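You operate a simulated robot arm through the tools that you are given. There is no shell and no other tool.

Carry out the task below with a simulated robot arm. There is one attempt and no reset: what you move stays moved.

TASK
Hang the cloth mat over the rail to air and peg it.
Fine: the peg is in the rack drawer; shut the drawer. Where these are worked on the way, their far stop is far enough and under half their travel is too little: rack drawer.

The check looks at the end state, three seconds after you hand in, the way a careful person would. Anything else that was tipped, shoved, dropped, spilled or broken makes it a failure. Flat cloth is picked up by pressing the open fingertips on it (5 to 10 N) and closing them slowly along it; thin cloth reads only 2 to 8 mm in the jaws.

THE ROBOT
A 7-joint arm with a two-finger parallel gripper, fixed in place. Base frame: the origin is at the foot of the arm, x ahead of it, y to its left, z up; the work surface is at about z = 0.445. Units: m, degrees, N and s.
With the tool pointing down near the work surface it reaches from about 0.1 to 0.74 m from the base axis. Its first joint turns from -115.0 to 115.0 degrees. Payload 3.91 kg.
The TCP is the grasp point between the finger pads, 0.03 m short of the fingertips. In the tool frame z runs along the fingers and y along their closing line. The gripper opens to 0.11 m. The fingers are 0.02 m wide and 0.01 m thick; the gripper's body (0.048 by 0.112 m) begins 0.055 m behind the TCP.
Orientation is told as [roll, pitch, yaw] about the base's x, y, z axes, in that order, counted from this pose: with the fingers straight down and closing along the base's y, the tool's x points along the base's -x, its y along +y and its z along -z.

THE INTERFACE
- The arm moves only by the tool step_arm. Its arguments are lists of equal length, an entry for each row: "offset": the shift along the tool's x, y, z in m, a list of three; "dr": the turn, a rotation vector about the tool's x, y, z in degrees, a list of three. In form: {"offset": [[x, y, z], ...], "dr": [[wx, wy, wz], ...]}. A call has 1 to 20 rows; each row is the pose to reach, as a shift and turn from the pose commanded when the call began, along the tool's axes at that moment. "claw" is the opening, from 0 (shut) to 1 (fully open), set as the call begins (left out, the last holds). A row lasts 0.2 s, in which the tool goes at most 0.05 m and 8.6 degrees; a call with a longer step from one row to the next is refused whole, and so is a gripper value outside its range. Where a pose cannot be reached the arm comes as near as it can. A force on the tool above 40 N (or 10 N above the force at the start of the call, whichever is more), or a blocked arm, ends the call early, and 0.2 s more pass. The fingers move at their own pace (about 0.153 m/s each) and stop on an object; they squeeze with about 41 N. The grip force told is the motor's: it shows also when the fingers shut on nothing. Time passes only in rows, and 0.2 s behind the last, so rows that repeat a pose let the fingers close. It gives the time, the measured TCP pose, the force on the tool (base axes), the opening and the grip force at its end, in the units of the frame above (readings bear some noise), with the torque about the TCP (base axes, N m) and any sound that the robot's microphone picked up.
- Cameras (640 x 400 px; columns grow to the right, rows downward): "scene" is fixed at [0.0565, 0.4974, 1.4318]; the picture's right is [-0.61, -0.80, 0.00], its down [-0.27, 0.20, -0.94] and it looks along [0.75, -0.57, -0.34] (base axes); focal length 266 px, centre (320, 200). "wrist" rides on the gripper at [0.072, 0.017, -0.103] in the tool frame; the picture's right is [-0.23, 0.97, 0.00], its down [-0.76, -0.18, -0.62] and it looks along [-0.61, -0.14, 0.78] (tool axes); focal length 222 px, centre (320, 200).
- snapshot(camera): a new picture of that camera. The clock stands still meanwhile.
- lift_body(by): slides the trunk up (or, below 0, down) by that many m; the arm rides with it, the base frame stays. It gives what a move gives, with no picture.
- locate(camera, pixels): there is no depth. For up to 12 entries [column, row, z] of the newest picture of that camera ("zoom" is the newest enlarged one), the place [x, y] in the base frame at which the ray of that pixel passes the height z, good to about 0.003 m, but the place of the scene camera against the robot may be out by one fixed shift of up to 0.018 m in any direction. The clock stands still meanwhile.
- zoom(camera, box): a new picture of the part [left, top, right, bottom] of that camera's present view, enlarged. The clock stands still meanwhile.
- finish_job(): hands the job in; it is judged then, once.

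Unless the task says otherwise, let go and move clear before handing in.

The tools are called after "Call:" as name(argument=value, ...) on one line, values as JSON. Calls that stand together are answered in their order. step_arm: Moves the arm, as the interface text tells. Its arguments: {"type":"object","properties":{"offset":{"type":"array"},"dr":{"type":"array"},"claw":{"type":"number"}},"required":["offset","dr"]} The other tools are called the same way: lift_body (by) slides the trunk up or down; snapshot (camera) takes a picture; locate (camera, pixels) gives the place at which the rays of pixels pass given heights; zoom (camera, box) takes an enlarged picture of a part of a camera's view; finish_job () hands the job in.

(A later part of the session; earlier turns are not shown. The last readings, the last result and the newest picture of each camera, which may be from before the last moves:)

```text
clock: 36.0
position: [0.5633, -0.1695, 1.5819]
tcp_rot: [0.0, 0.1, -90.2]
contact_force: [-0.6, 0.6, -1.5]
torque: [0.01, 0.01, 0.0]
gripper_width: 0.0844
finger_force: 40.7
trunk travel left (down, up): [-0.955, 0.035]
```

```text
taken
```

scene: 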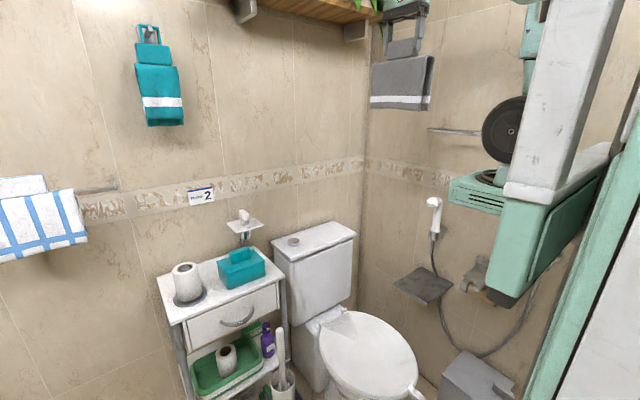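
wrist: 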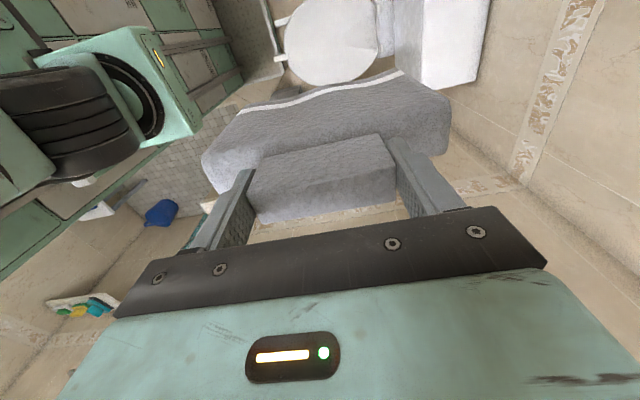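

The mat is now parallel to the rail. I'll translate toward the rail to (0.48,−0.42) at z 1.58, stopping short to check clearances.

Call:
step_arm(offset=[[-0.04, -0.014, 0], [-0.08, -0.028, 0], [-0.12, -0.042, 0], [-0.16, -0.055, 0], [-0.2, -0.069, 0], [-0.25, -0.083, 0], [-0.25, -0.083, 0]], dr=[[0, 0, 0], [0, 0, 0], [0, 0, 0], [0, 0, 0], [0, 0, 0], [0, 0, 0], [0, 0, 0]])

Call:
snapshot(camera="wrist")

Call:
snapshot(camera="scene")

```text
refused: row 6 steps farther than a row can; nothing moved
```

```text
taken
```

wrist: 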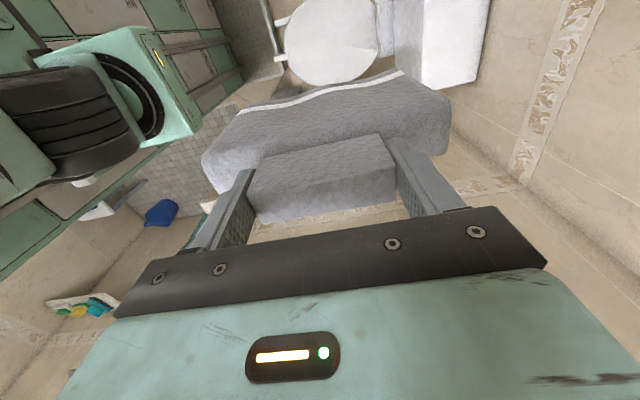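

```text
taken
```

scene: 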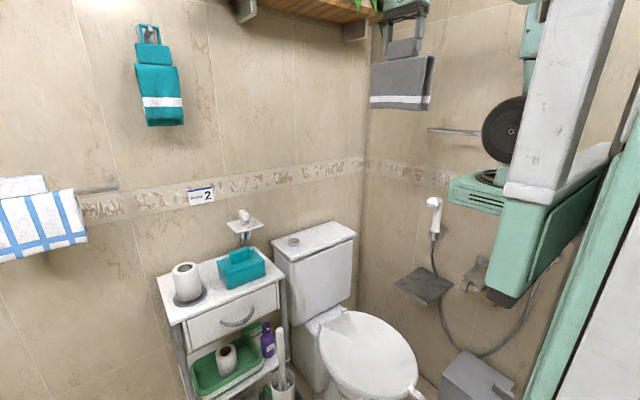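

The step was refused because one row exceeded 0.05 m; nothing moved. I'll repeat it with smaller steps.

Call:
step_arm(offset=[[-0.035, -0.012, 0], [-0.07, -0.024, 0], [-0.105, -0.036, 0], [-0.14, -0.048, 0], [-0.175, -0.06, 0], [-0.21, -0.071, 0], [-0.25, -0.083, 0], [-0.25, -0.083, 0]], dr=[[0, 0, 0], [0, 0, 0], [0, 0, 0], [0, 0, 0], [0, 0, 0], [0, 0, 0], [0, 0, 0], [0, 0, 0]])

Call:
snapshot(camera="wrist")

Call:
snapshot(camera="scene")

```text
clock: 37.8
position: [0.4809, -0.4197, 1.5843]
tcp_rot: [0.0, 0.0, -90.2]
contact_force: [0.2, -1.0, -1.1]
torque: [0.03, -0.01, -0.01]
gripper_width: 0.0847
finger_force: 40.8
trunk travel left (down, up): [-0.955, 0.035]
```

```text
taken
```

wrist: 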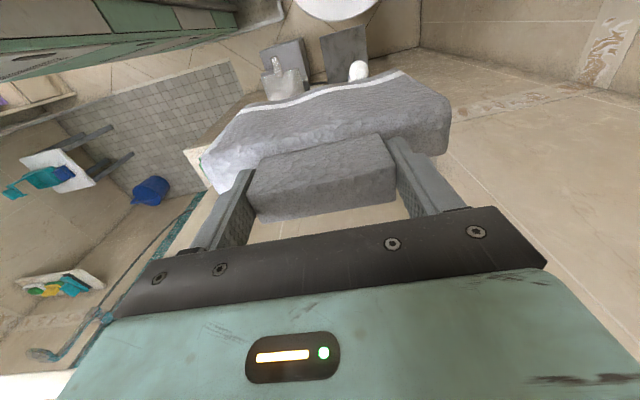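

```text
taken
```

scene: 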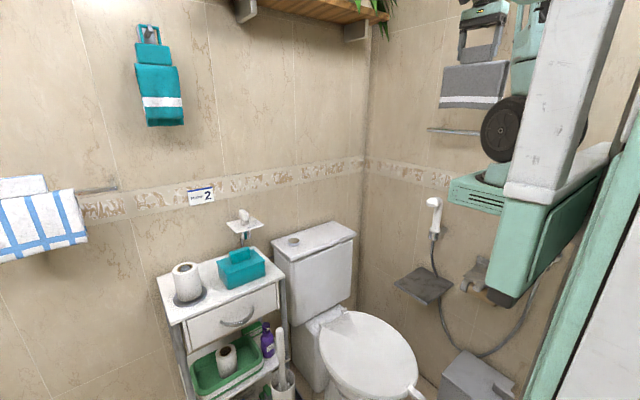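

The mat is at (470,85) in front of the rail, its bottom clear above the rail. I'll zoom in on the scene to check the rail alignment before moving over it.

Call:
zoom(camera="scene", box=[400, 0, 560, 150])

```text
2.67 times, centred on (480, 75) of scene
```

zoom: 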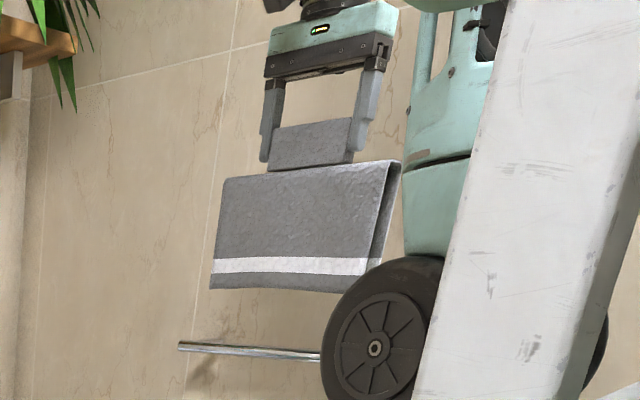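

The mat hem's front edge runs from (240,108) to (402,72) in the wrist view. I'll locate it at the hem height 1.406 to see where the panels are relative to the TCP.

Call:
zoom(camera="wrist", box=[180, 50, 480, 237])

Call:
locate(camera="wrist", pixels=[[240, 107, 1.406], [280, 100, 1.406], [320, 90, 1.406], [360, 84, 1.406], [400, 71, 1.406], [202, 158, 1.542], [449, 100, 1.542], [448, 152, 1.542]])

```text
2.13 times, centred on (330, 144) of wrist
```

zoom: 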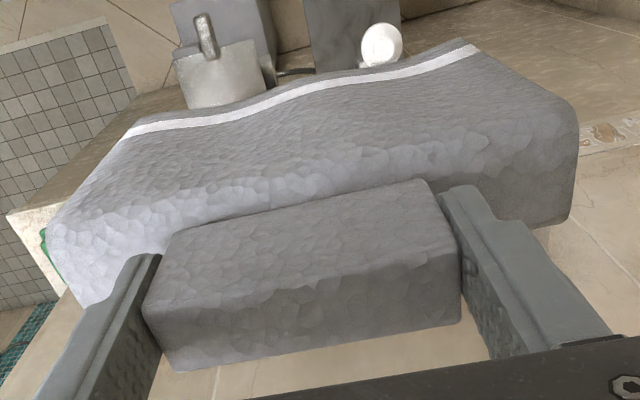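

```text
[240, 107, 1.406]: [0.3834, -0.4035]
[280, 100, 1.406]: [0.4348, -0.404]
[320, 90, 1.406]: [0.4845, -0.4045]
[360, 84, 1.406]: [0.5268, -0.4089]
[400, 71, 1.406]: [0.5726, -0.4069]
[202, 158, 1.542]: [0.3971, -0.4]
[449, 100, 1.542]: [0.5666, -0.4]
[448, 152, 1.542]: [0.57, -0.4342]
```

The front hem lies at TCP+0.013 in y, so the panel gap centre is close to the TCP. I'll shift by −0.085 in y so the gap is over the rail, staying high, and check for any contact.

Call:
step_arm(offset=[[-0.02, 0, 0], [-0.04, 0, 0], [-0.06, 0, 0], [-0.075, 0, 0], [-0.085, 0, 0], [-0.085, 0, 0]], dr=[[0, 0, 0], [0, 0, 0], [0, 0, 0], [0, 0, 0], [0, 0, 0], [0, 0, 0]])

Call:
snapshot(camera="wrist")

Call:
zoom(camera="scene", box=[400, 0, 560, 150])

```text
clock: 39.2
position: [0.4791, -0.5043, 1.5823]
tcp_rot: [0.1, 0.0, -90.1]
contact_force: [0.5, 0.3, -0.8]
torque: [0.0, 0.03, 0.01]
gripper_width: 0.0845
finger_force: 40.9
trunk travel left (down, up): [-0.955, 0.035]
```

```text
taken
```

wrist: 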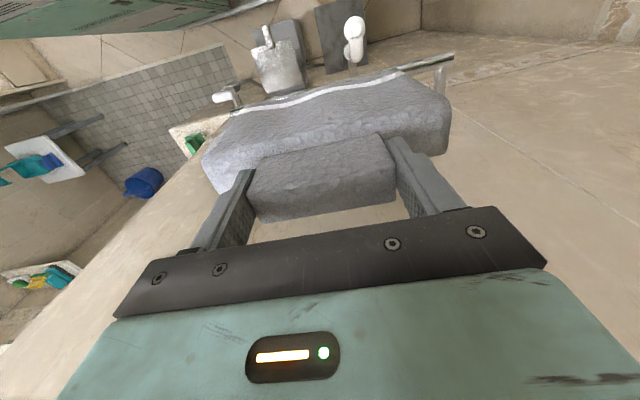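

```text
2.67 times, centred on (480, 75) of scene
```

zoom: 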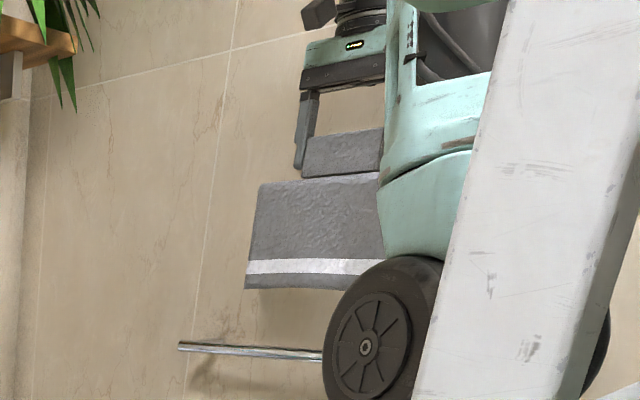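

The rail's right end is visible beyond the mat at (400–453, 57–68) with its post at (440,75). I'll zoom in and locate it relative to the hem.

Call:
zoom(camera="wrist", box=[340, 30, 480, 117])

Call:
zoom(camera="wrist", box=[180, 60, 340, 160])

```text
4.57 times, centred on (410, 74) of wrist
```

zoom: 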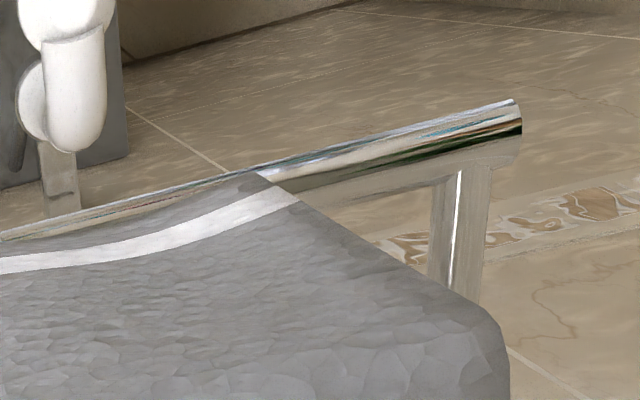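

```text
4.00 times, centred on (260, 110) of wrist
```

zoom: 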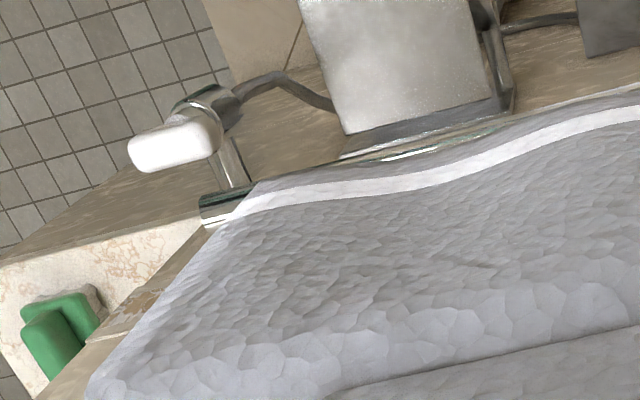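

Both rail ends are visible: right end centre at about (453,57), left end centre at (231,113). I'll locate them along with the hem's corners.

Call:
locate(camera="wrist", pixels=[[452.9, 56.7, 1.329], [452.6, 51.7, 1.329], [454, 61.5, 1.329], [231.3, 113, 1.329], [230, 108.7, 1.329], [232.5, 117, 1.329], [452.9, 56.7, 1.32], [231.3, 113, 1.32], [396, 69, 1.404], [245, 105, 1.404], [320, 88, 1.404]])

```text
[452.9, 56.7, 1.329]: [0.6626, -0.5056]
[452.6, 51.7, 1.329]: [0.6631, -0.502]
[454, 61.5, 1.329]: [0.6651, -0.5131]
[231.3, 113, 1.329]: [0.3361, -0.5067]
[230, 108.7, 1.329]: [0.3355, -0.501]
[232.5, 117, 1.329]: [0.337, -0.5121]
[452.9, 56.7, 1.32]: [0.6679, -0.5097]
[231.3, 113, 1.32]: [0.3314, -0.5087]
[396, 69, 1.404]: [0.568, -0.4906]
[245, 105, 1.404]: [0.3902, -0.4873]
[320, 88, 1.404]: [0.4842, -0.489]
```

The rail centre is at y≈−0.506 and the mat's outer panels span about −0.489…−0.522, so the gap is centred within ~1 mm. I'll lower until the hem is just above the rail, then re-check.

Call:
step_arm(offset=[[-0.001, 0, 0.015], [-0.001, 0, 0.03], [-0.001, 0, 0.045], [-0.001, 0, 0.055], [-0.001, 0, 0.055]], dr=[[0, 0, 0], [0, 0, 0], [0, 0, 0], [0, 0, 0], [0, 0, 0]])

Call:
zoom(camera="wrist", box=[180, 50, 480, 237])

Call:
zoom(camera="scene", box=[400, 30, 560, 150])

```text
clock: 40.4
position: [0.4809, -0.5042, 1.5262]
tcp_rot: [0.1, 0.0, -90.1]
contact_force: [0.8, 0.5, -0.6]
torque: [-0.01, 0.0, 0.02]
gripper_width: 0.0844
finger_force: 41.2
trunk travel left (down, up): [-0.955, 0.035]
```

```text
2.13 times, centred on (330, 144) of wrist
```

zoom: 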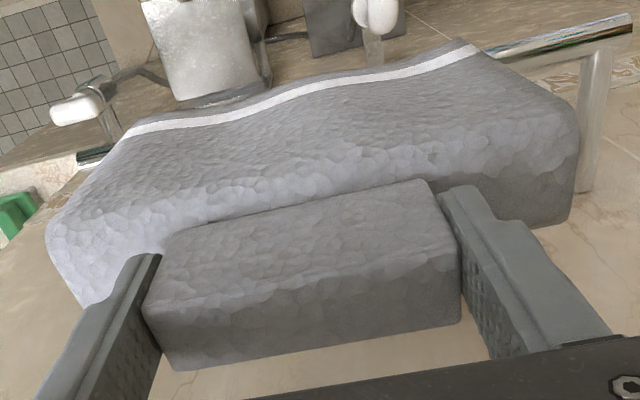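

```text
3.33 times, centred on (480, 90) of scene
```

zoom: 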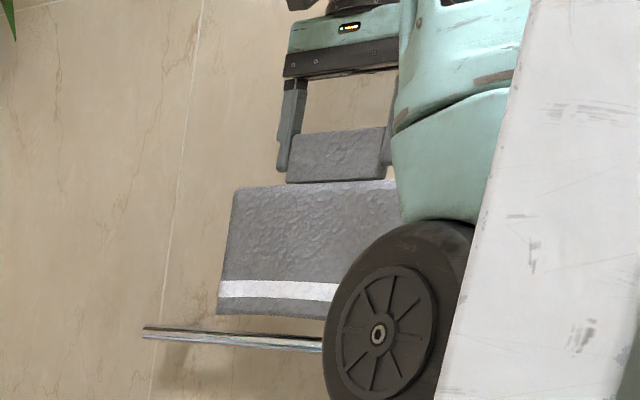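

The hem is about 12 mm above the rail. I'll re-locate rail ends (477,62) and (217,125) and the hem corners to confirm alignment.

Call:
snapshot(camera="wrist")

Call:
locate(camera="wrist", pixels=[[477, 61.3, 1.329], [217, 124.5, 1.329], [400, 70.5, 1.348], [241, 105, 1.348], [320, 88, 1.348], [202, 158, 1.484], [449, 100, 1.484], [448, 152, 1.484]])

Call:
zoom(camera="wrist", box=[400, 30, 500, 92])

```text
taken
```

wrist: 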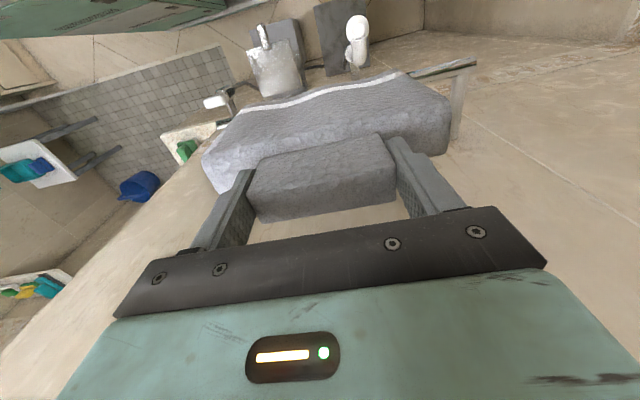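

```text
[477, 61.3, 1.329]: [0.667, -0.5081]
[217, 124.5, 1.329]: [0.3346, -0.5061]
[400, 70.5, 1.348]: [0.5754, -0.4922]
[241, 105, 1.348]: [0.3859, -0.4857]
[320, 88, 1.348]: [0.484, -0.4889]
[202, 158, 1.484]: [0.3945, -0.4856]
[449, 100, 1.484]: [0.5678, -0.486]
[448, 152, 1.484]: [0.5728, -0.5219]
```

```text
6.40 times, centred on (450, 61) of wrist
```

zoom: 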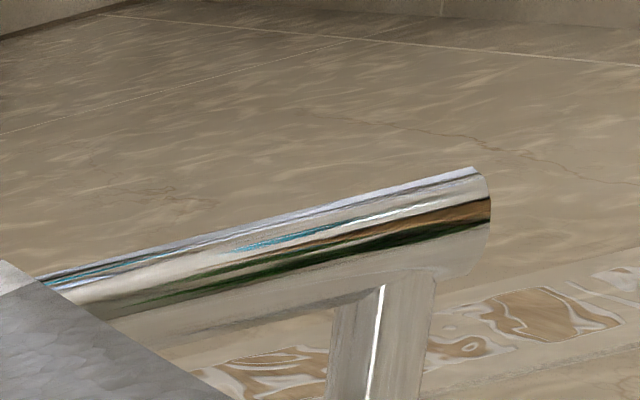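

A closer look shows the rail's full width runs from (475,168) to (480,275) in the zoom, so its diameter is ~0.018 and its centre is nearer y≈−0.5095. I'll shift the mat −0.004 in y, add a slight 0.8° yaw, then lower slowly while watching force.

Call:
step_arm(offset=[[-0.002, 0, 0], [-0.004, 0, 0], [-0.004, 0, 0], [-0.004, 0, 0.005], [-0.004, 0, 0.01], [-0.004, 0, 0.015], [-0.004, 0, 0.02], [-0.004, 0, 0.025], [-0.004, 0, 0.025]], dr=[[0, 0, -0.4], [0, 0, -0.8], [0, 0, -0.8], [0, 0, -0.8], [0, 0, -0.8], [0, 0, -0.8], [0, 0, -0.8], [0, 0, -0.8], [0, 0, -0.8]])

Call:
snapshot(camera="wrist")

Call:
zoom(camera="scene", box=[400, 30, 560, 150])

```text
clock: 42.4
position: [0.4793, -0.5093, 1.5034]
tcp_rot: [0.0, 0.0, -89.4]
contact_force: [-0.3, 0.4, -1.5]
torque: [0.04, -0.01, 0.01]
gripper_width: 0.0844
finger_force: 40.5
trunk travel left (down, up): [-0.955, 0.035]
```

```text
taken
```

wrist: 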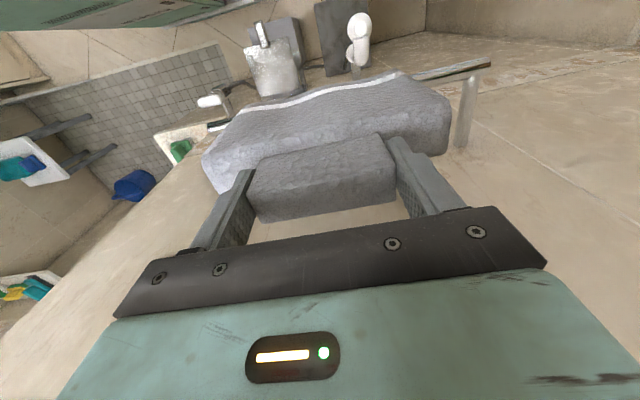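

```text
3.33 times, centred on (480, 90) of scene
```

zoom: 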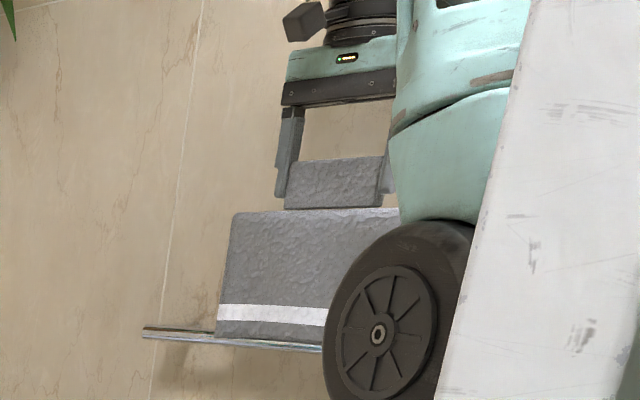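

No contact force so far and the front hem now overlaps the rail in the scene view at (217,337). I'll continue lowering in small steps.

Call:
step_arm(offset=[[0, 0, 0.006], [0, 0, 0.012], [0, 0, 0.018], [0, 0, 0.024], [0, 0, 0.03], [0, 0, 0.03]], dr=[[0, 0, 0], [0, 0, 0], [0, 0, 0], [0, 0, 0], [0, 0, 0], [0, 0, 0]])

Call:
snapshot(camera="wrist")

Call:
zoom(camera="scene", box=[400, 30, 560, 150])

```text
clock: 43.8
position: [0.4798, -0.5096, 1.4718]
tcp_rot: [0.0, 0.0, -89.4]
contact_force: [0.5, -0.2, -1.5]
torque: [-0.01, 0.02, 0.0]
gripper_width: 0.0846
finger_force: 41.4
trunk travel left (down, up): [-0.955, 0.035]
```

```text
taken
```

wrist: 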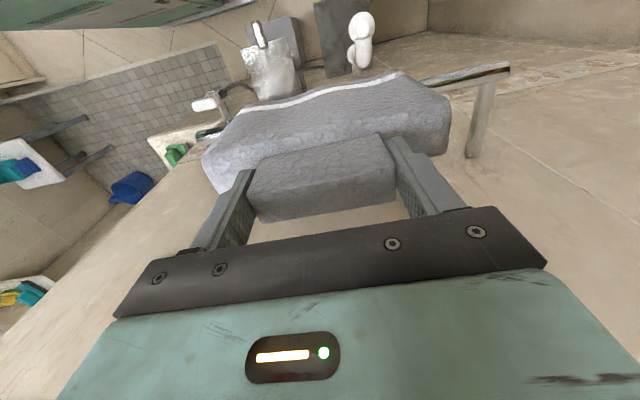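

```text
3.33 times, centred on (480, 90) of scene
```

zoom: 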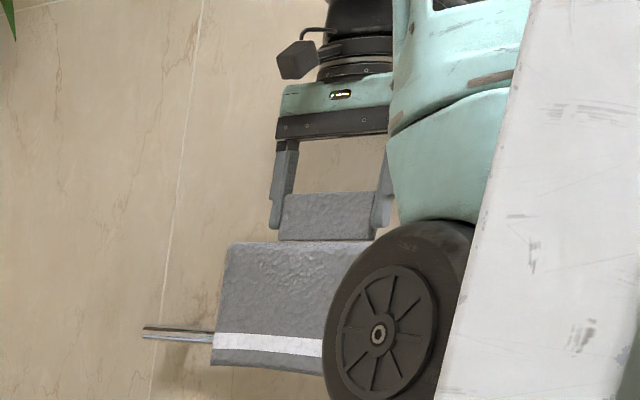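

Still no contact, with the rail hidden behind the front panel. I'll keep lowering toward the ridge contact height (TCP ≈1.38).

Call:
step_arm(offset=[[0, 0, 0.012], [0, 0, 0.024], [0, 0, 0.036], [0, 0, 0.048], [0, 0, 0.06], [0, 0, 0.068], [0, 0, 0.068]], dr=[[0, 0, 0], [0, 0, 0], [0, 0, 0], [0, 0, 0], [0, 0, 0], [0, 0, 0], [0, 0, 0]])

Call:
snapshot(camera="wrist")

Call:
zoom(camera="scene", box=[400, 30, 560, 150])

```text
clock: 45.4
position: [0.4793, -0.5082, 1.4063]
tcp_rot: [0.1, 0.0, -89.3]
contact_force: [-0.8, -0.8, -2.4]
torque: [0.01, -0.01, 0.01]
gripper_width: 0.0843
finger_force: 41.1
trunk travel left (down, up): [-0.955, 0.035]
```

```text
taken
```

wrist: 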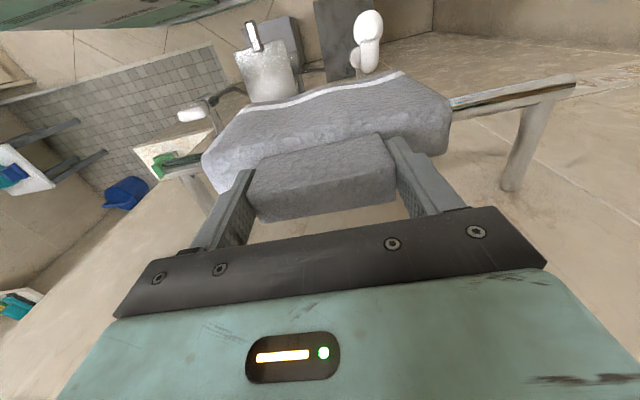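

```text
3.33 times, centred on (480, 90) of scene
```

zoom: 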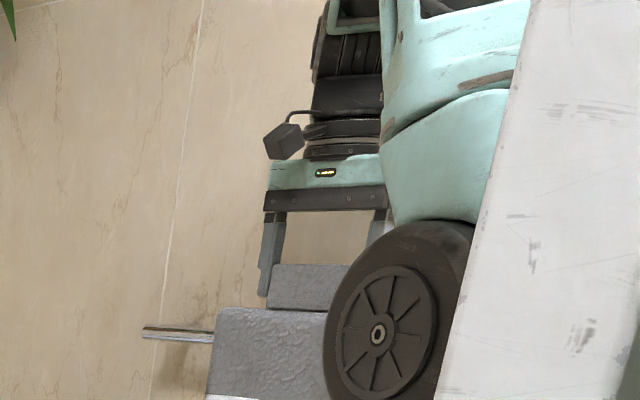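

The rail emerges from the mat's end at (450,105) in the wrist view. I'll zoom there to confirm it runs between the panels.

Call:
zoom(camera="wrist", box=[400, 60, 540, 160])

Call:
zoom(camera="wrist", box=[140, 90, 280, 190])

```text
4.00 times, centred on (470, 110) of wrist
```

zoom: 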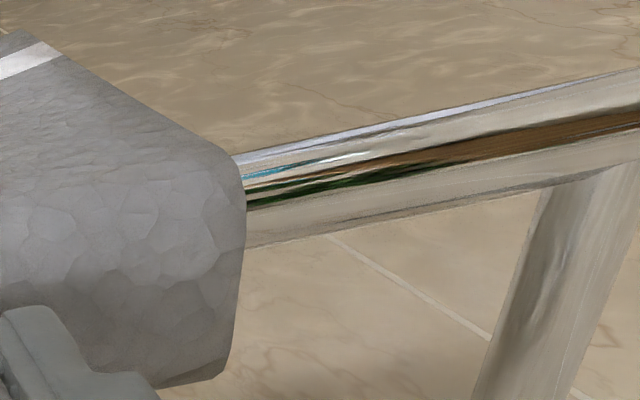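

```text
4.00 times, centred on (210, 140) of wrist
```

zoom: 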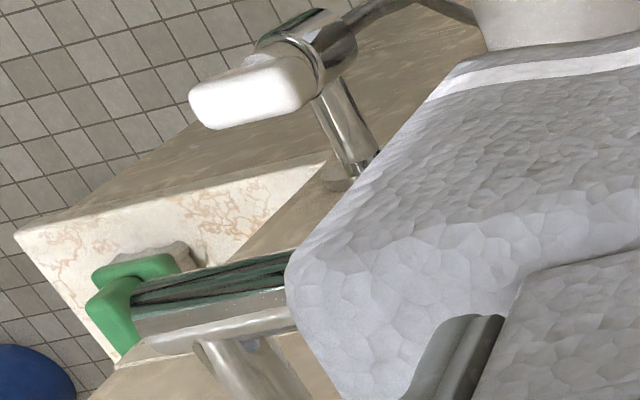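

The rail runs into the mat's end between its panels. I'll lower slowly the last ~3 cm until the ridge rests on the rail.

Call:
step_arm(offset=[[0, 0, 0.006], [0, 0, 0.012], [0, 0, 0.016], [0, 0, 0.019], [0, 0, 0.022], [0, 0, 0.025], [0, 0, 0.025]], dr=[[0, 0, 0], [0, 0, 0], [0, 0, 0], [0, 0, 0], [0, 0, 0], [0, 0, 0], [0, 0, 0]])

```text
clock: 46.8
position: [0.481, -0.5084, 1.3855]
tcp_rot: [0.5, -0.3, -89.2]
contact_force: [-2.7, 6.2, 20.4]
torque: [0.28, 1.26, -0.23]
gripper_width: 0.0844
finger_force: 41.3
trunk travel left (down, up): [-0.955, 0.035]
stopped in row 6: the force on the tool passed its limit at 45 N (the readings are from after the stop); the commanded pose is now the measured one
```

Contact at TCP z=1.3855 with upward force shows the ridge has landed on the rail. I'll ease up 1 mm to unload, check the views, then open.

Call:
step_arm(offset=[[0, 0, -0.001], [0, 0, -0.001]], dr=[[0, 0, 0], [0, 0, 0]])

Call:
snapshot(camera="wrist")

Call:
zoom(camera="scene", box=[400, 50, 560, 200])

```text
clock: 47.4
position: [0.4807, -0.5099, 1.3859]
tcp_rot: [0.4, -0.4, -89.3]
contact_force: [-3.2, 6.1, 23.1]
torque: [0.24, 0.83, 0.07]
gripper_width: 0.0845
finger_force: 41.6
trunk travel left (down, up): [-0.955, 0.035]
```

```text
taken
```

wrist: 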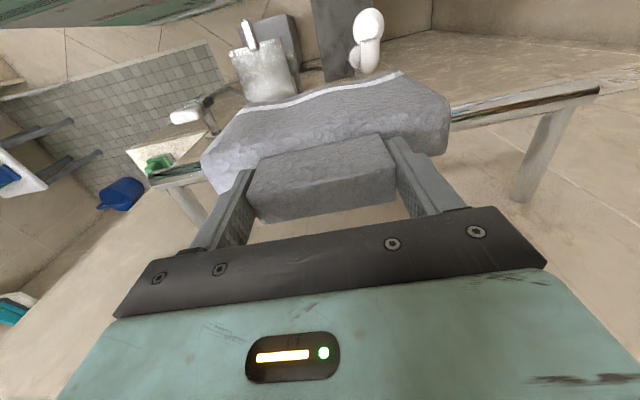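

```text
2.67 times, centred on (480, 125) of scene
```

zoom: 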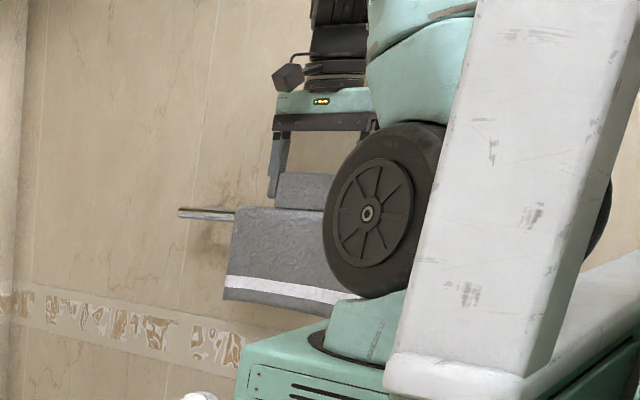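

The ridge is at rail height (235,208) in the scene, but 23 N up and 6 N sideways remain. I'll ease up 2 mm more and shift +1.5 mm in y to relieve it.

Call:
step_arm(offset=[[0.0005, 0, -0.001], [0.001, 0, -0.002], [0.0015, 0, -0.002]], dr=[[0, 0, 0], [0, 0, 0], [0, 0, 0]])

```text
clock: 48.2
position: [0.4805, -0.5085, 1.3867]
tcp_rot: [0.3, -0.3, -89.4]
contact_force: [-1.6, -0.2, 3.0]
torque: [-0.07, -0.27, -0.14]
gripper_width: 0.0847
finger_force: 41.2
trunk travel left (down, up): [-0.955, 0.035]
```

Force is down to ~3 N, so the mat is just resting. I'll open the gripper and look.

Call:
step_arm(offset=[[0, 0, 0], [0, 0, 0], [0, 0, 0]], dr=[[0, 0, 0], [0, 0, 0], [0, 0, 0]], claw=1)

Call:
snapshot(camera="wrist")

Call:
zoom(camera="scene", box=[400, 50, 560, 200])

```text
clock: 49.0
position: [0.4804, -0.5089, 1.387]
tcp_rot: [0.3, -0.2, -89.2]
contact_force: [0.8, 0.4, 0.0]
torque: [0.01, 0.0, -0.02]
gripper_width: 0.1096
finger_force: 0.1
trunk travel left (down, up): [-0.955, 0.035]
```

```text
taken
```

wrist: 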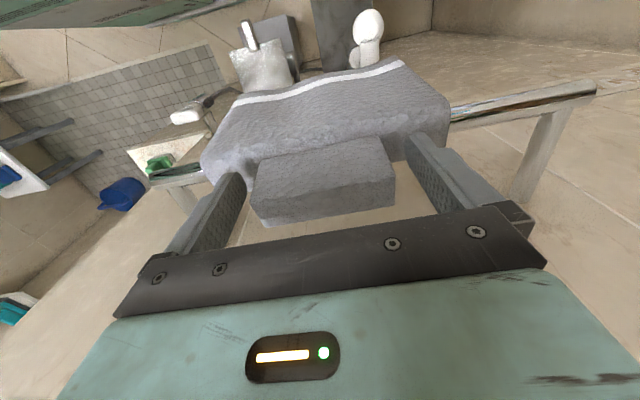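

```text
2.67 times, centred on (480, 125) of scene
```

zoom: 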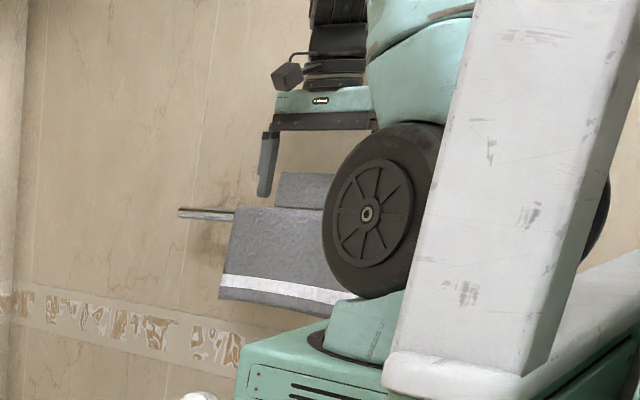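

The mat stays draped on the rail, slightly swung. I'll raise the open gripper straight up 0.10, then back away from the wall.

Call:
step_arm(offset=[[0, 0, -0.02], [0, 0, -0.045], [0, 0, -0.07], [0, 0, -0.1], [0.04, 0, -0.12], [0.085, 0, -0.13], [0.13, 0, -0.14], [0.17, 0, -0.15], [0.2, 0, -0.15]], dr=[[0, 0, 0], [0, 0, 0], [0, 0, 0], [0, 0, 0], [0, 0, 0], [0, 0, 0], [0, 0, 0], [0, 0, 0], [0, 0, 0]])

Call:
snapshot(camera="wrist")

Call:
snapshot(camera="scene")

```text
clock: 51.0
position: [0.4775, -0.307, 1.5368]
tcp_rot: [0.3, -0.3, -89.4]
contact_force: [-0.6, 0.3, -0.1]
torque: [0.01, -0.01, 0.0]
gripper_width: 0.11
finger_force: 0.1
trunk travel left (down, up): [-0.955, 0.035]
```

```text
taken
```

wrist: 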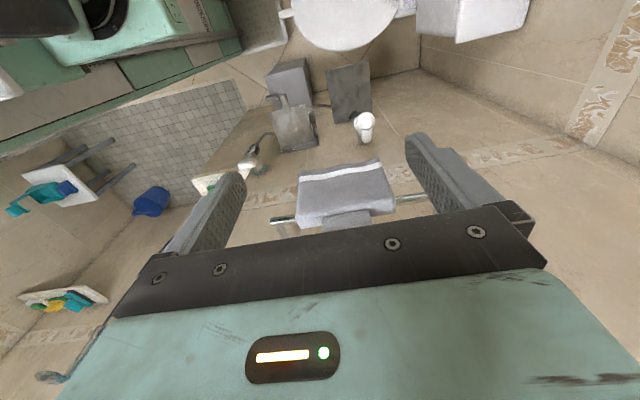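

```text
taken
```

scene: 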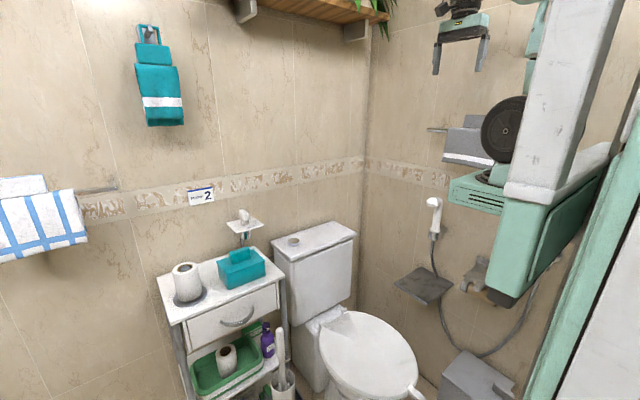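

The mat is hanging on the rail at (468,145) in the scene. Next is the drawer: I'll swing the arm over toward the rack while turning back to yaw 0.

Call:
step_arm(offset=[[0.037, 0, 0], [0.074, 0, 0], [0.111, 0, 0], [0.148, 0, 0], [0.185, 0, 0], [0.222, 0, 0], [0.259, 0, 0], [0.296, 0, 0], [0.333, 0, 0], [0.37, 0, 0], [0.407, 0, 0], [0.45, 0, 0], [0.45, 0, 0]], dr=[[0, 0, -7.45], [0, 0, -14.9], [0, 0, -22.35], [0, 0, -29.8], [0, 0, -37.25], [0, 0, -44.7], [0, 0, -52.15], [0, 0, -59.6], [0, 0, -67.05], [0, 0, -74.5], [0, 0, -81.95], [0, 0, -89.4], [0, 0, -89.4]])

Call:
lift_body(by=-0.3)

Call:
snapshot(camera="wrist")

Call:
snapshot(camera="scene")

```text
clock: 53.8
position: [0.4717, 0.1436, 1.5333]
tcp_rot: [-0.3, -0.3, 0.3]
contact_force: [0.2, -0.2, 0.2]
torque: [0.02, 0.01, -0.01]
gripper_width: 0.1103
finger_force: 0.1
out of reach, approached as far as the arm can: row 4, 5, 6
trunk travel left (down, up): [-0.955, 0.035]
```

```text
clock: 56.8
position: [0.4722, 0.143, 1.2324]
tcp_rot: [-0.2, -0.3, 0.1]
contact_force: [0.3, 0.6, -0.3]
torque: [-0.03, 0.0, 0.0]
gripper_width: 0.1102
finger_force: 0.1
trunk travel left (down, up): [-0.655, 0.335]
```

```text
taken
```

wrist: 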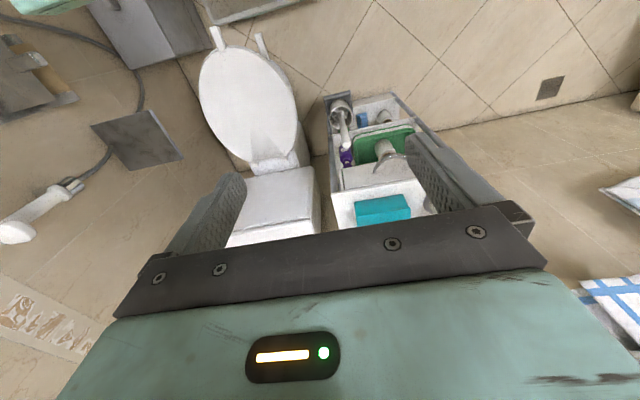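

```text
taken
```

scene: 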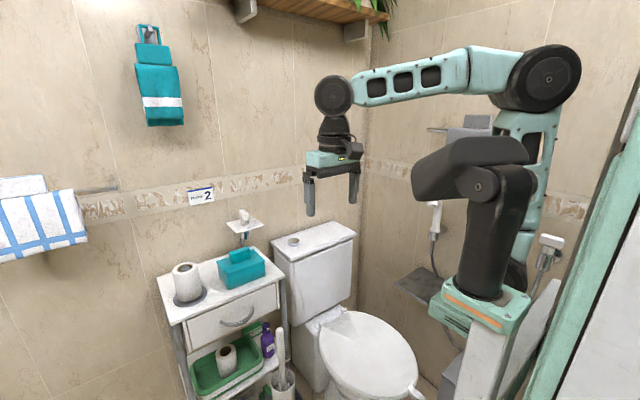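

I'm now above the rack side; the drawer handle shows at (395,157) in the wrist view. I'll zoom on the drawer in both cameras and check the mat on the rail.

Call:
zoom(camera="wrist", box=[310, 80, 470, 230])

Call:
zoom(camera="scene", box=[150, 240, 310, 350])

Call:
zoom(camera="scene", box=[400, 90, 540, 190])

```text
2.67 times, centred on (390, 155) of wrist
```

zoom: 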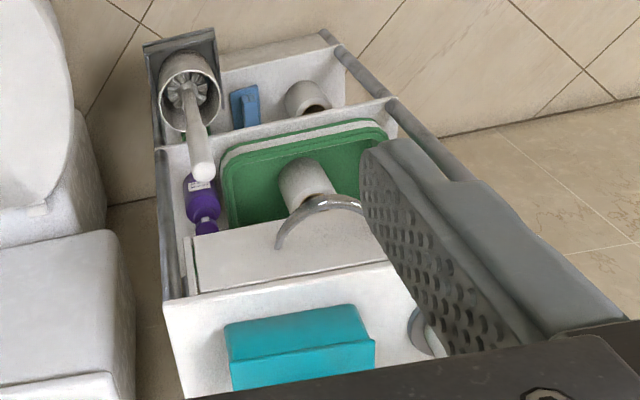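

```text
3.64 times, centred on (230, 295) of scene
```

zoom: 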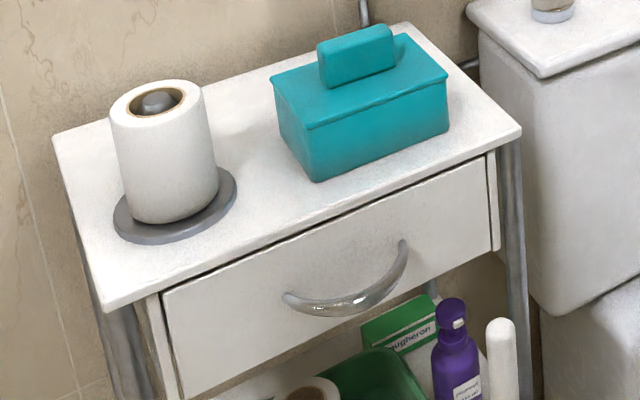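

```text
4.00 times, centred on (470, 140) of scene
```

zoom: 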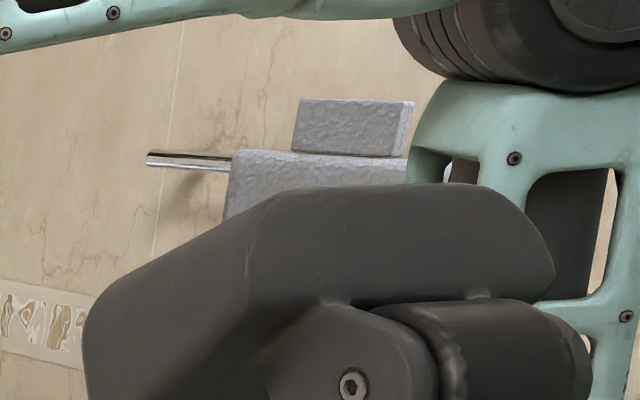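

The handle's low-y end is at (374,173), apex at (390,156) in the wrist view; in the scene its ends are (220,322) and (253,307). I'll triangulate its height.

Call:
locate(camera="wrist", pixels=[[374.3, 172.6, 0.72], [374.3, 172.6, 0.76], [374.3, 172.6, 0.8], [390, 155.7, 0.72], [390, 155.7, 0.76], [390, 155.7, 0.8], [371, 191, 0.84], [371, 191, 0.86]])

Call:
locate(camera="scene", pixels=[[252.8, 306.8, 0.72], [252.8, 306.8, 0.76], [252.8, 306.8, 0.8], [220.4, 321.9, 0.72], [220.4, 321.9, 0.76], [220.4, 321.9, 0.8], [235.5, 326, 0.72], [235.5, 326, 0.76], [235.5, 326, 0.8]])

```text
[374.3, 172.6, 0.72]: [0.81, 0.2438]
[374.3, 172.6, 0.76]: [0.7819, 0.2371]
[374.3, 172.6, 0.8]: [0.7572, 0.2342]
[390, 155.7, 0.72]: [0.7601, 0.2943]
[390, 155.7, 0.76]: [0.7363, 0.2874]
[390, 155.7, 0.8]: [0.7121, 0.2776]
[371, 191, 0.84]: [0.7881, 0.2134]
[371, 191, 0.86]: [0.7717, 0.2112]
```

```text
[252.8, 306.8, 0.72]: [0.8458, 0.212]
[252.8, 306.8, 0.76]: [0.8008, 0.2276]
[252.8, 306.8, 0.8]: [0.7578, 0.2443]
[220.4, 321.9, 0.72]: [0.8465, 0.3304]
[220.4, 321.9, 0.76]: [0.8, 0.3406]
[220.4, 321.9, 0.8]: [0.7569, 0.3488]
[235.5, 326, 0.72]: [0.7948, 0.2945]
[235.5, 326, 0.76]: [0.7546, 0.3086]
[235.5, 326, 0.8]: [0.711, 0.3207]
```

The handle bar is at about z≈0.79, apex (0.725,0.29), with the drawer front at x≈0.768. I'll swing the tool to horizontal pointing +x with the fingers closing vertically, at a safe standoff (0.62,0.29,1.15).

Call:
step_arm(offset=[[-0.00925, 0.0092, 0.0051], [-0.0185, 0.0184, 0.01], [-0.0278, 0.0276, 0.0154], [-0.037, 0.0368, 0.0205], [-0.0463, 0.0459, 0.0256], [-0.0555, 0.0551, 0.0308], [-0.0648, 0.0643, 0.0359], [-0.074, 0.0735, 0.041], [-0.0833, 0.0827, 0.0461], [-0.0925, 0.0919, 0.0513], [-0.1018, 0.1011, 0.0564], [-0.111, 0.1103, 0.0615], [-0.1203, 0.1194, 0.0666], [-0.1295, 0.1286, 0.0718], [-0.1388, 0.1378, 0.0769], [-0.148, 0.147, 0.082], [-0.148, 0.147, 0.082]], dr=[[4.33, -4.33, -4.33], [8.66, -8.66, -8.66], [12.99, -12.99, -12.99], [17.32, -17.32, -17.32], [21.65, -21.65, -21.65], [25.98, -25.98, -25.98], [30.31, -30.31, -30.31], [34.64, -34.64, -34.64], [38.97, -38.97, -38.97], [43.3, -43.3, -43.3], [47.63, -47.63, -47.63], [51.96, -51.96, -51.96], [56.29, -56.29, -56.29], [60.62, -60.62, -60.62], [64.95, -64.95, -64.95], [69.28, -69.28, -69.28], [69.28, -69.28, -69.28]])

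Call:
snapshot(camera="wrist")

Call:
snapshot(camera="scene")

```text
clock: 60.4
position: [0.6194, 0.2882, 1.1518]
tcp_rot: [-90.4, 0.3, 90.1]
contact_force: [-0.1, -0.7, 0.2]
torque: [-0.01, 0.03, 0.0]
gripper_width: 0.1099
finger_force: 0.1
trunk travel left (down, up): [-0.655, 0.335]
```

```text
taken
```

wrist: 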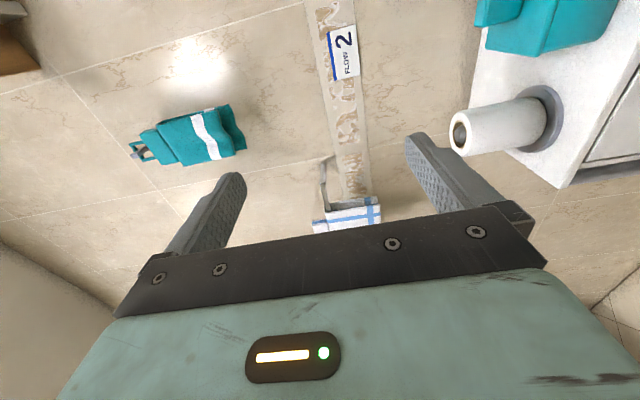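

```text
taken
```

scene: 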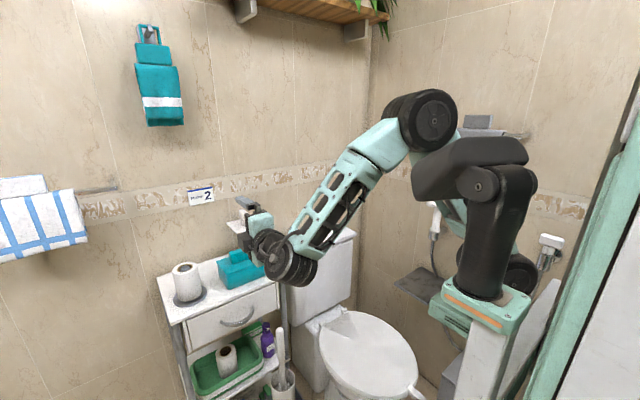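

The tool is now horizontal, pointing +x (roll −90, yaw 90). I'll lower the trunk by 0.36 so the fingers face the handle at z≈0.79.

Call:
lift_body(by=-0.36)

Call:
snapshot(camera="wrist")

Call:
snapshot(camera="scene")

```text
clock: 63.9
position: [0.6198, 0.2891, 0.7918]
tcp_rot: [-90.3, 0.3, 90.1]
contact_force: [-0.6, 0.0, 0.3]
torque: [0.0, -0.01, 0.01]
gripper_width: 0.1098
finger_force: 0.1
trunk travel left (down, up): [-0.295, 0.695]
```

```text
taken
```

wrist: 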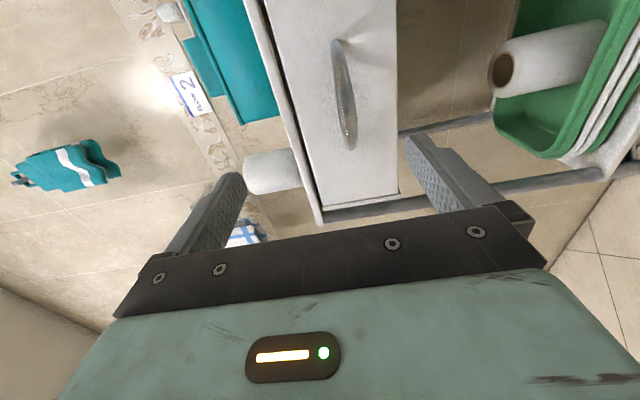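

```text
taken
```

scene: 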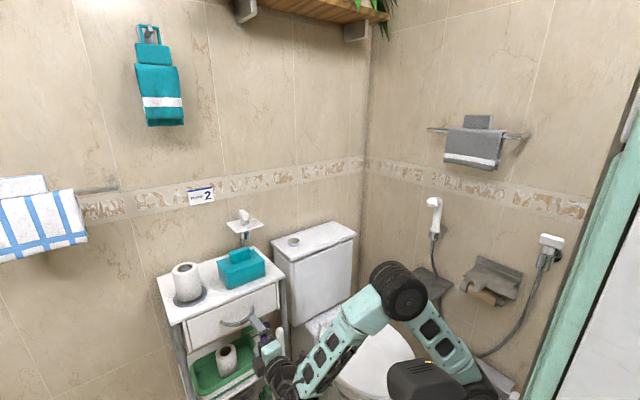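

The handle shows between the fingers' columns at (338,40)–(351,148) in the wrist view. I'll check its height by locating mid-handle rays at candidate z values.

Call:
zoom(camera="wrist", box=[230, 0, 430, 220])

Call:
locate(camera="wrist", pixels=[[346, 95, 0.77], [346, 95, 0.78], [346, 95, 0.79], [346, 95, 0.8], [352, 145, 0.77], [352, 145, 0.78], [352, 145, 0.79], [337, 45, 0.78], [337, 45, 0.79], [337, 45, 0.8]])

Call:
zoom(camera="scene", box=[160, 270, 320, 400])

```text
1.82 times, centred on (330, 110) of wrist
```

zoom: 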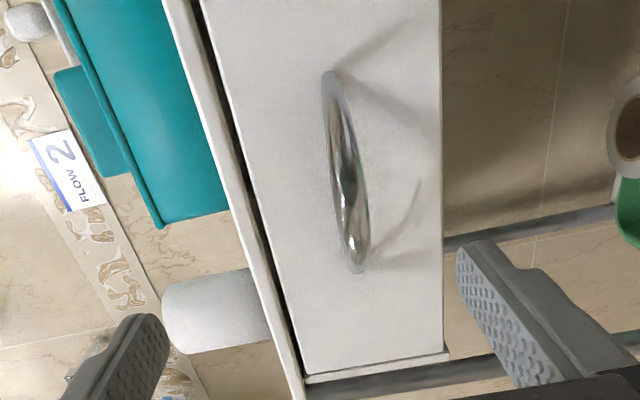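

```text
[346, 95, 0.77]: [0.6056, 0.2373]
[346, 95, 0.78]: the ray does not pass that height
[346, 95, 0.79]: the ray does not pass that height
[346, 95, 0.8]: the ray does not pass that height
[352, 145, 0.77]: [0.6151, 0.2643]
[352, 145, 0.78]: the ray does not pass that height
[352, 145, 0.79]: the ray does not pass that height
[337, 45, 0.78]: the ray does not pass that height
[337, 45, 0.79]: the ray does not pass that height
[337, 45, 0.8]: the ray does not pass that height
```

```text
3.08 times, centred on (240, 335) of scene
```

zoom: 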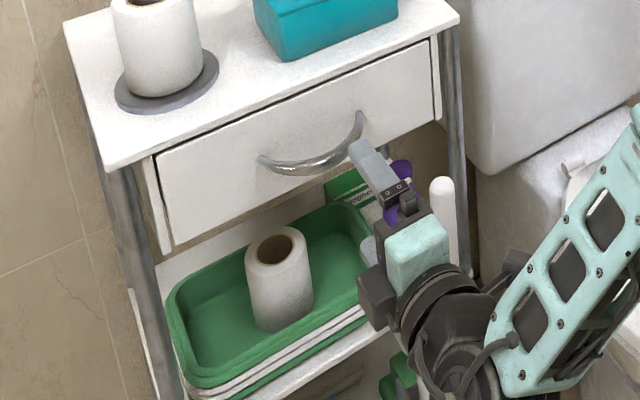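

The ray geometry puts the handle at z≈0.763 (apex x≈0.734, y 0.236–0.335). I'll lower 0.028, narrow the jaws to about half, and advance partway.

Call:
step_arm(offset=[[0, 0.014, 0], [0, 0.028, 0], [0, 0.028, 0.03], [0, 0.028, 0.06], [0, 0.028, 0.06]], dr=[[0, 0, 0], [0, 0, 0], [0, 0, 0], [0, 0, 0], [0, 0, 0]], claw=0.55)

Call:
snapshot(camera="wrist")

Call:
zoom(camera="scene", box=[180, 270, 300, 370])

```text
clock: 65.1
position: [0.6812, 0.2885, 0.7629]
tcp_rot: [-90.4, 0.4, 90.1]
contact_force: [0.3, 0.1, -0.4]
torque: [-0.04, 0.02, -0.02]
gripper_width: 0.0605
finger_force: 0.0
trunk travel left (down, up): [-0.295, 0.695]
```

```text
taken
```

wrist: 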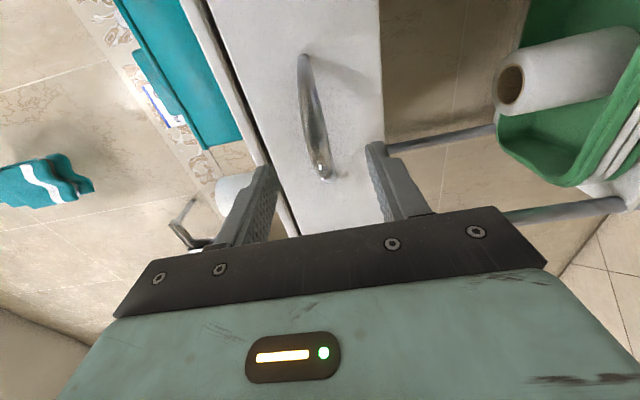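

```text
4.00 times, centred on (240, 320) of scene
```

zoom: 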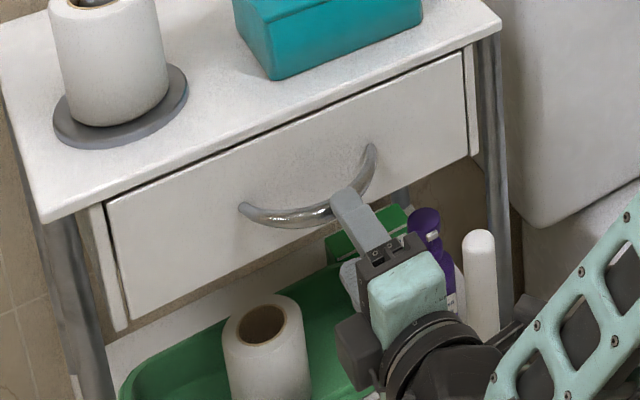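

The handle ray now gives z≈0.762 and centre y≈0.287, matching the TCP. I'll advance 0.045 so the bar sits between the pads, and check.

Call:
step_arm(offset=[[0, 0, 0.02], [0, 0, 0.035], [0, 0, 0.045], [0, 0, 0.045]], dr=[[0, 0, 0], [0, 0, 0], [0, 0, 0], [0, 0, 0]])

Call:
snapshot(camera="wrist")

Call:
zoom(camera="scene", box=[180, 270, 300, 370])

```text
clock: 66.1
position: [0.725, 0.2893, 0.7641]
tcp_rot: [-90.3, 0.4, 90.2]
contact_force: [0.2, 1.0, 0.2]
torque: [0.01, 0.0, 0.0]
gripper_width: 0.0603
finger_force: 0.1
trunk travel left (down, up): [-0.295, 0.695]
```

```text
taken
```

wrist: 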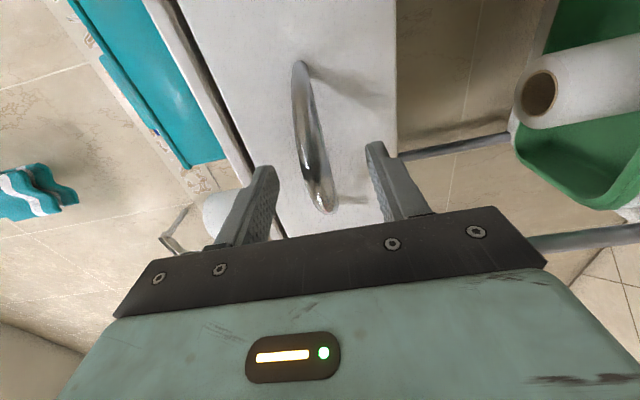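

```text
4.00 times, centred on (240, 320) of scene
```

zoom: 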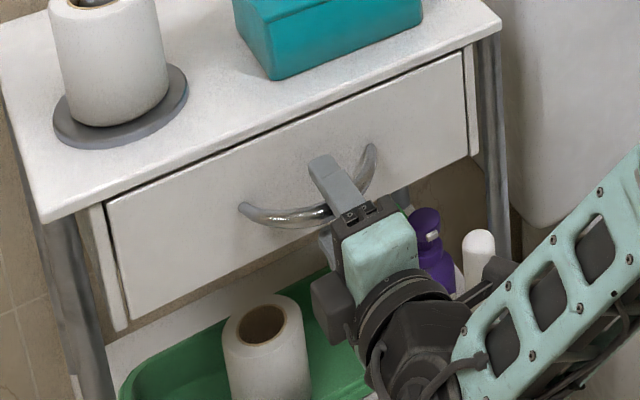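

The upper finger is above the bar and the lower one below, so I'll close on the handle.

Call:
step_arm(offset=[[0, 0, 0], [0, 0, 0], [0, 0, 0], [0, 0, 0]], dr=[[0, 0, 0], [0, 0, 0], [0, 0, 0], [0, 0, 0]], claw=0)

Call:
snapshot(camera="wrist")

```text
clock: 67.1
position: [0.7255, 0.2874, 0.7651]
tcp_rot: [-90.4, 0.4, 90.2]
contact_force: [0.8, 1.9, 7.2]
torque: [0.28, -0.16, -0.07]
gripper_width: 0.0176
finger_force: 44.7
trunk travel left (down, up): [-0.295, 0.695]
```

```text
taken
```

wrist: 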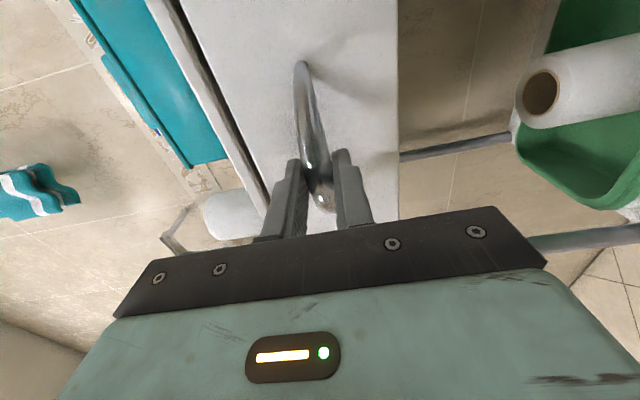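

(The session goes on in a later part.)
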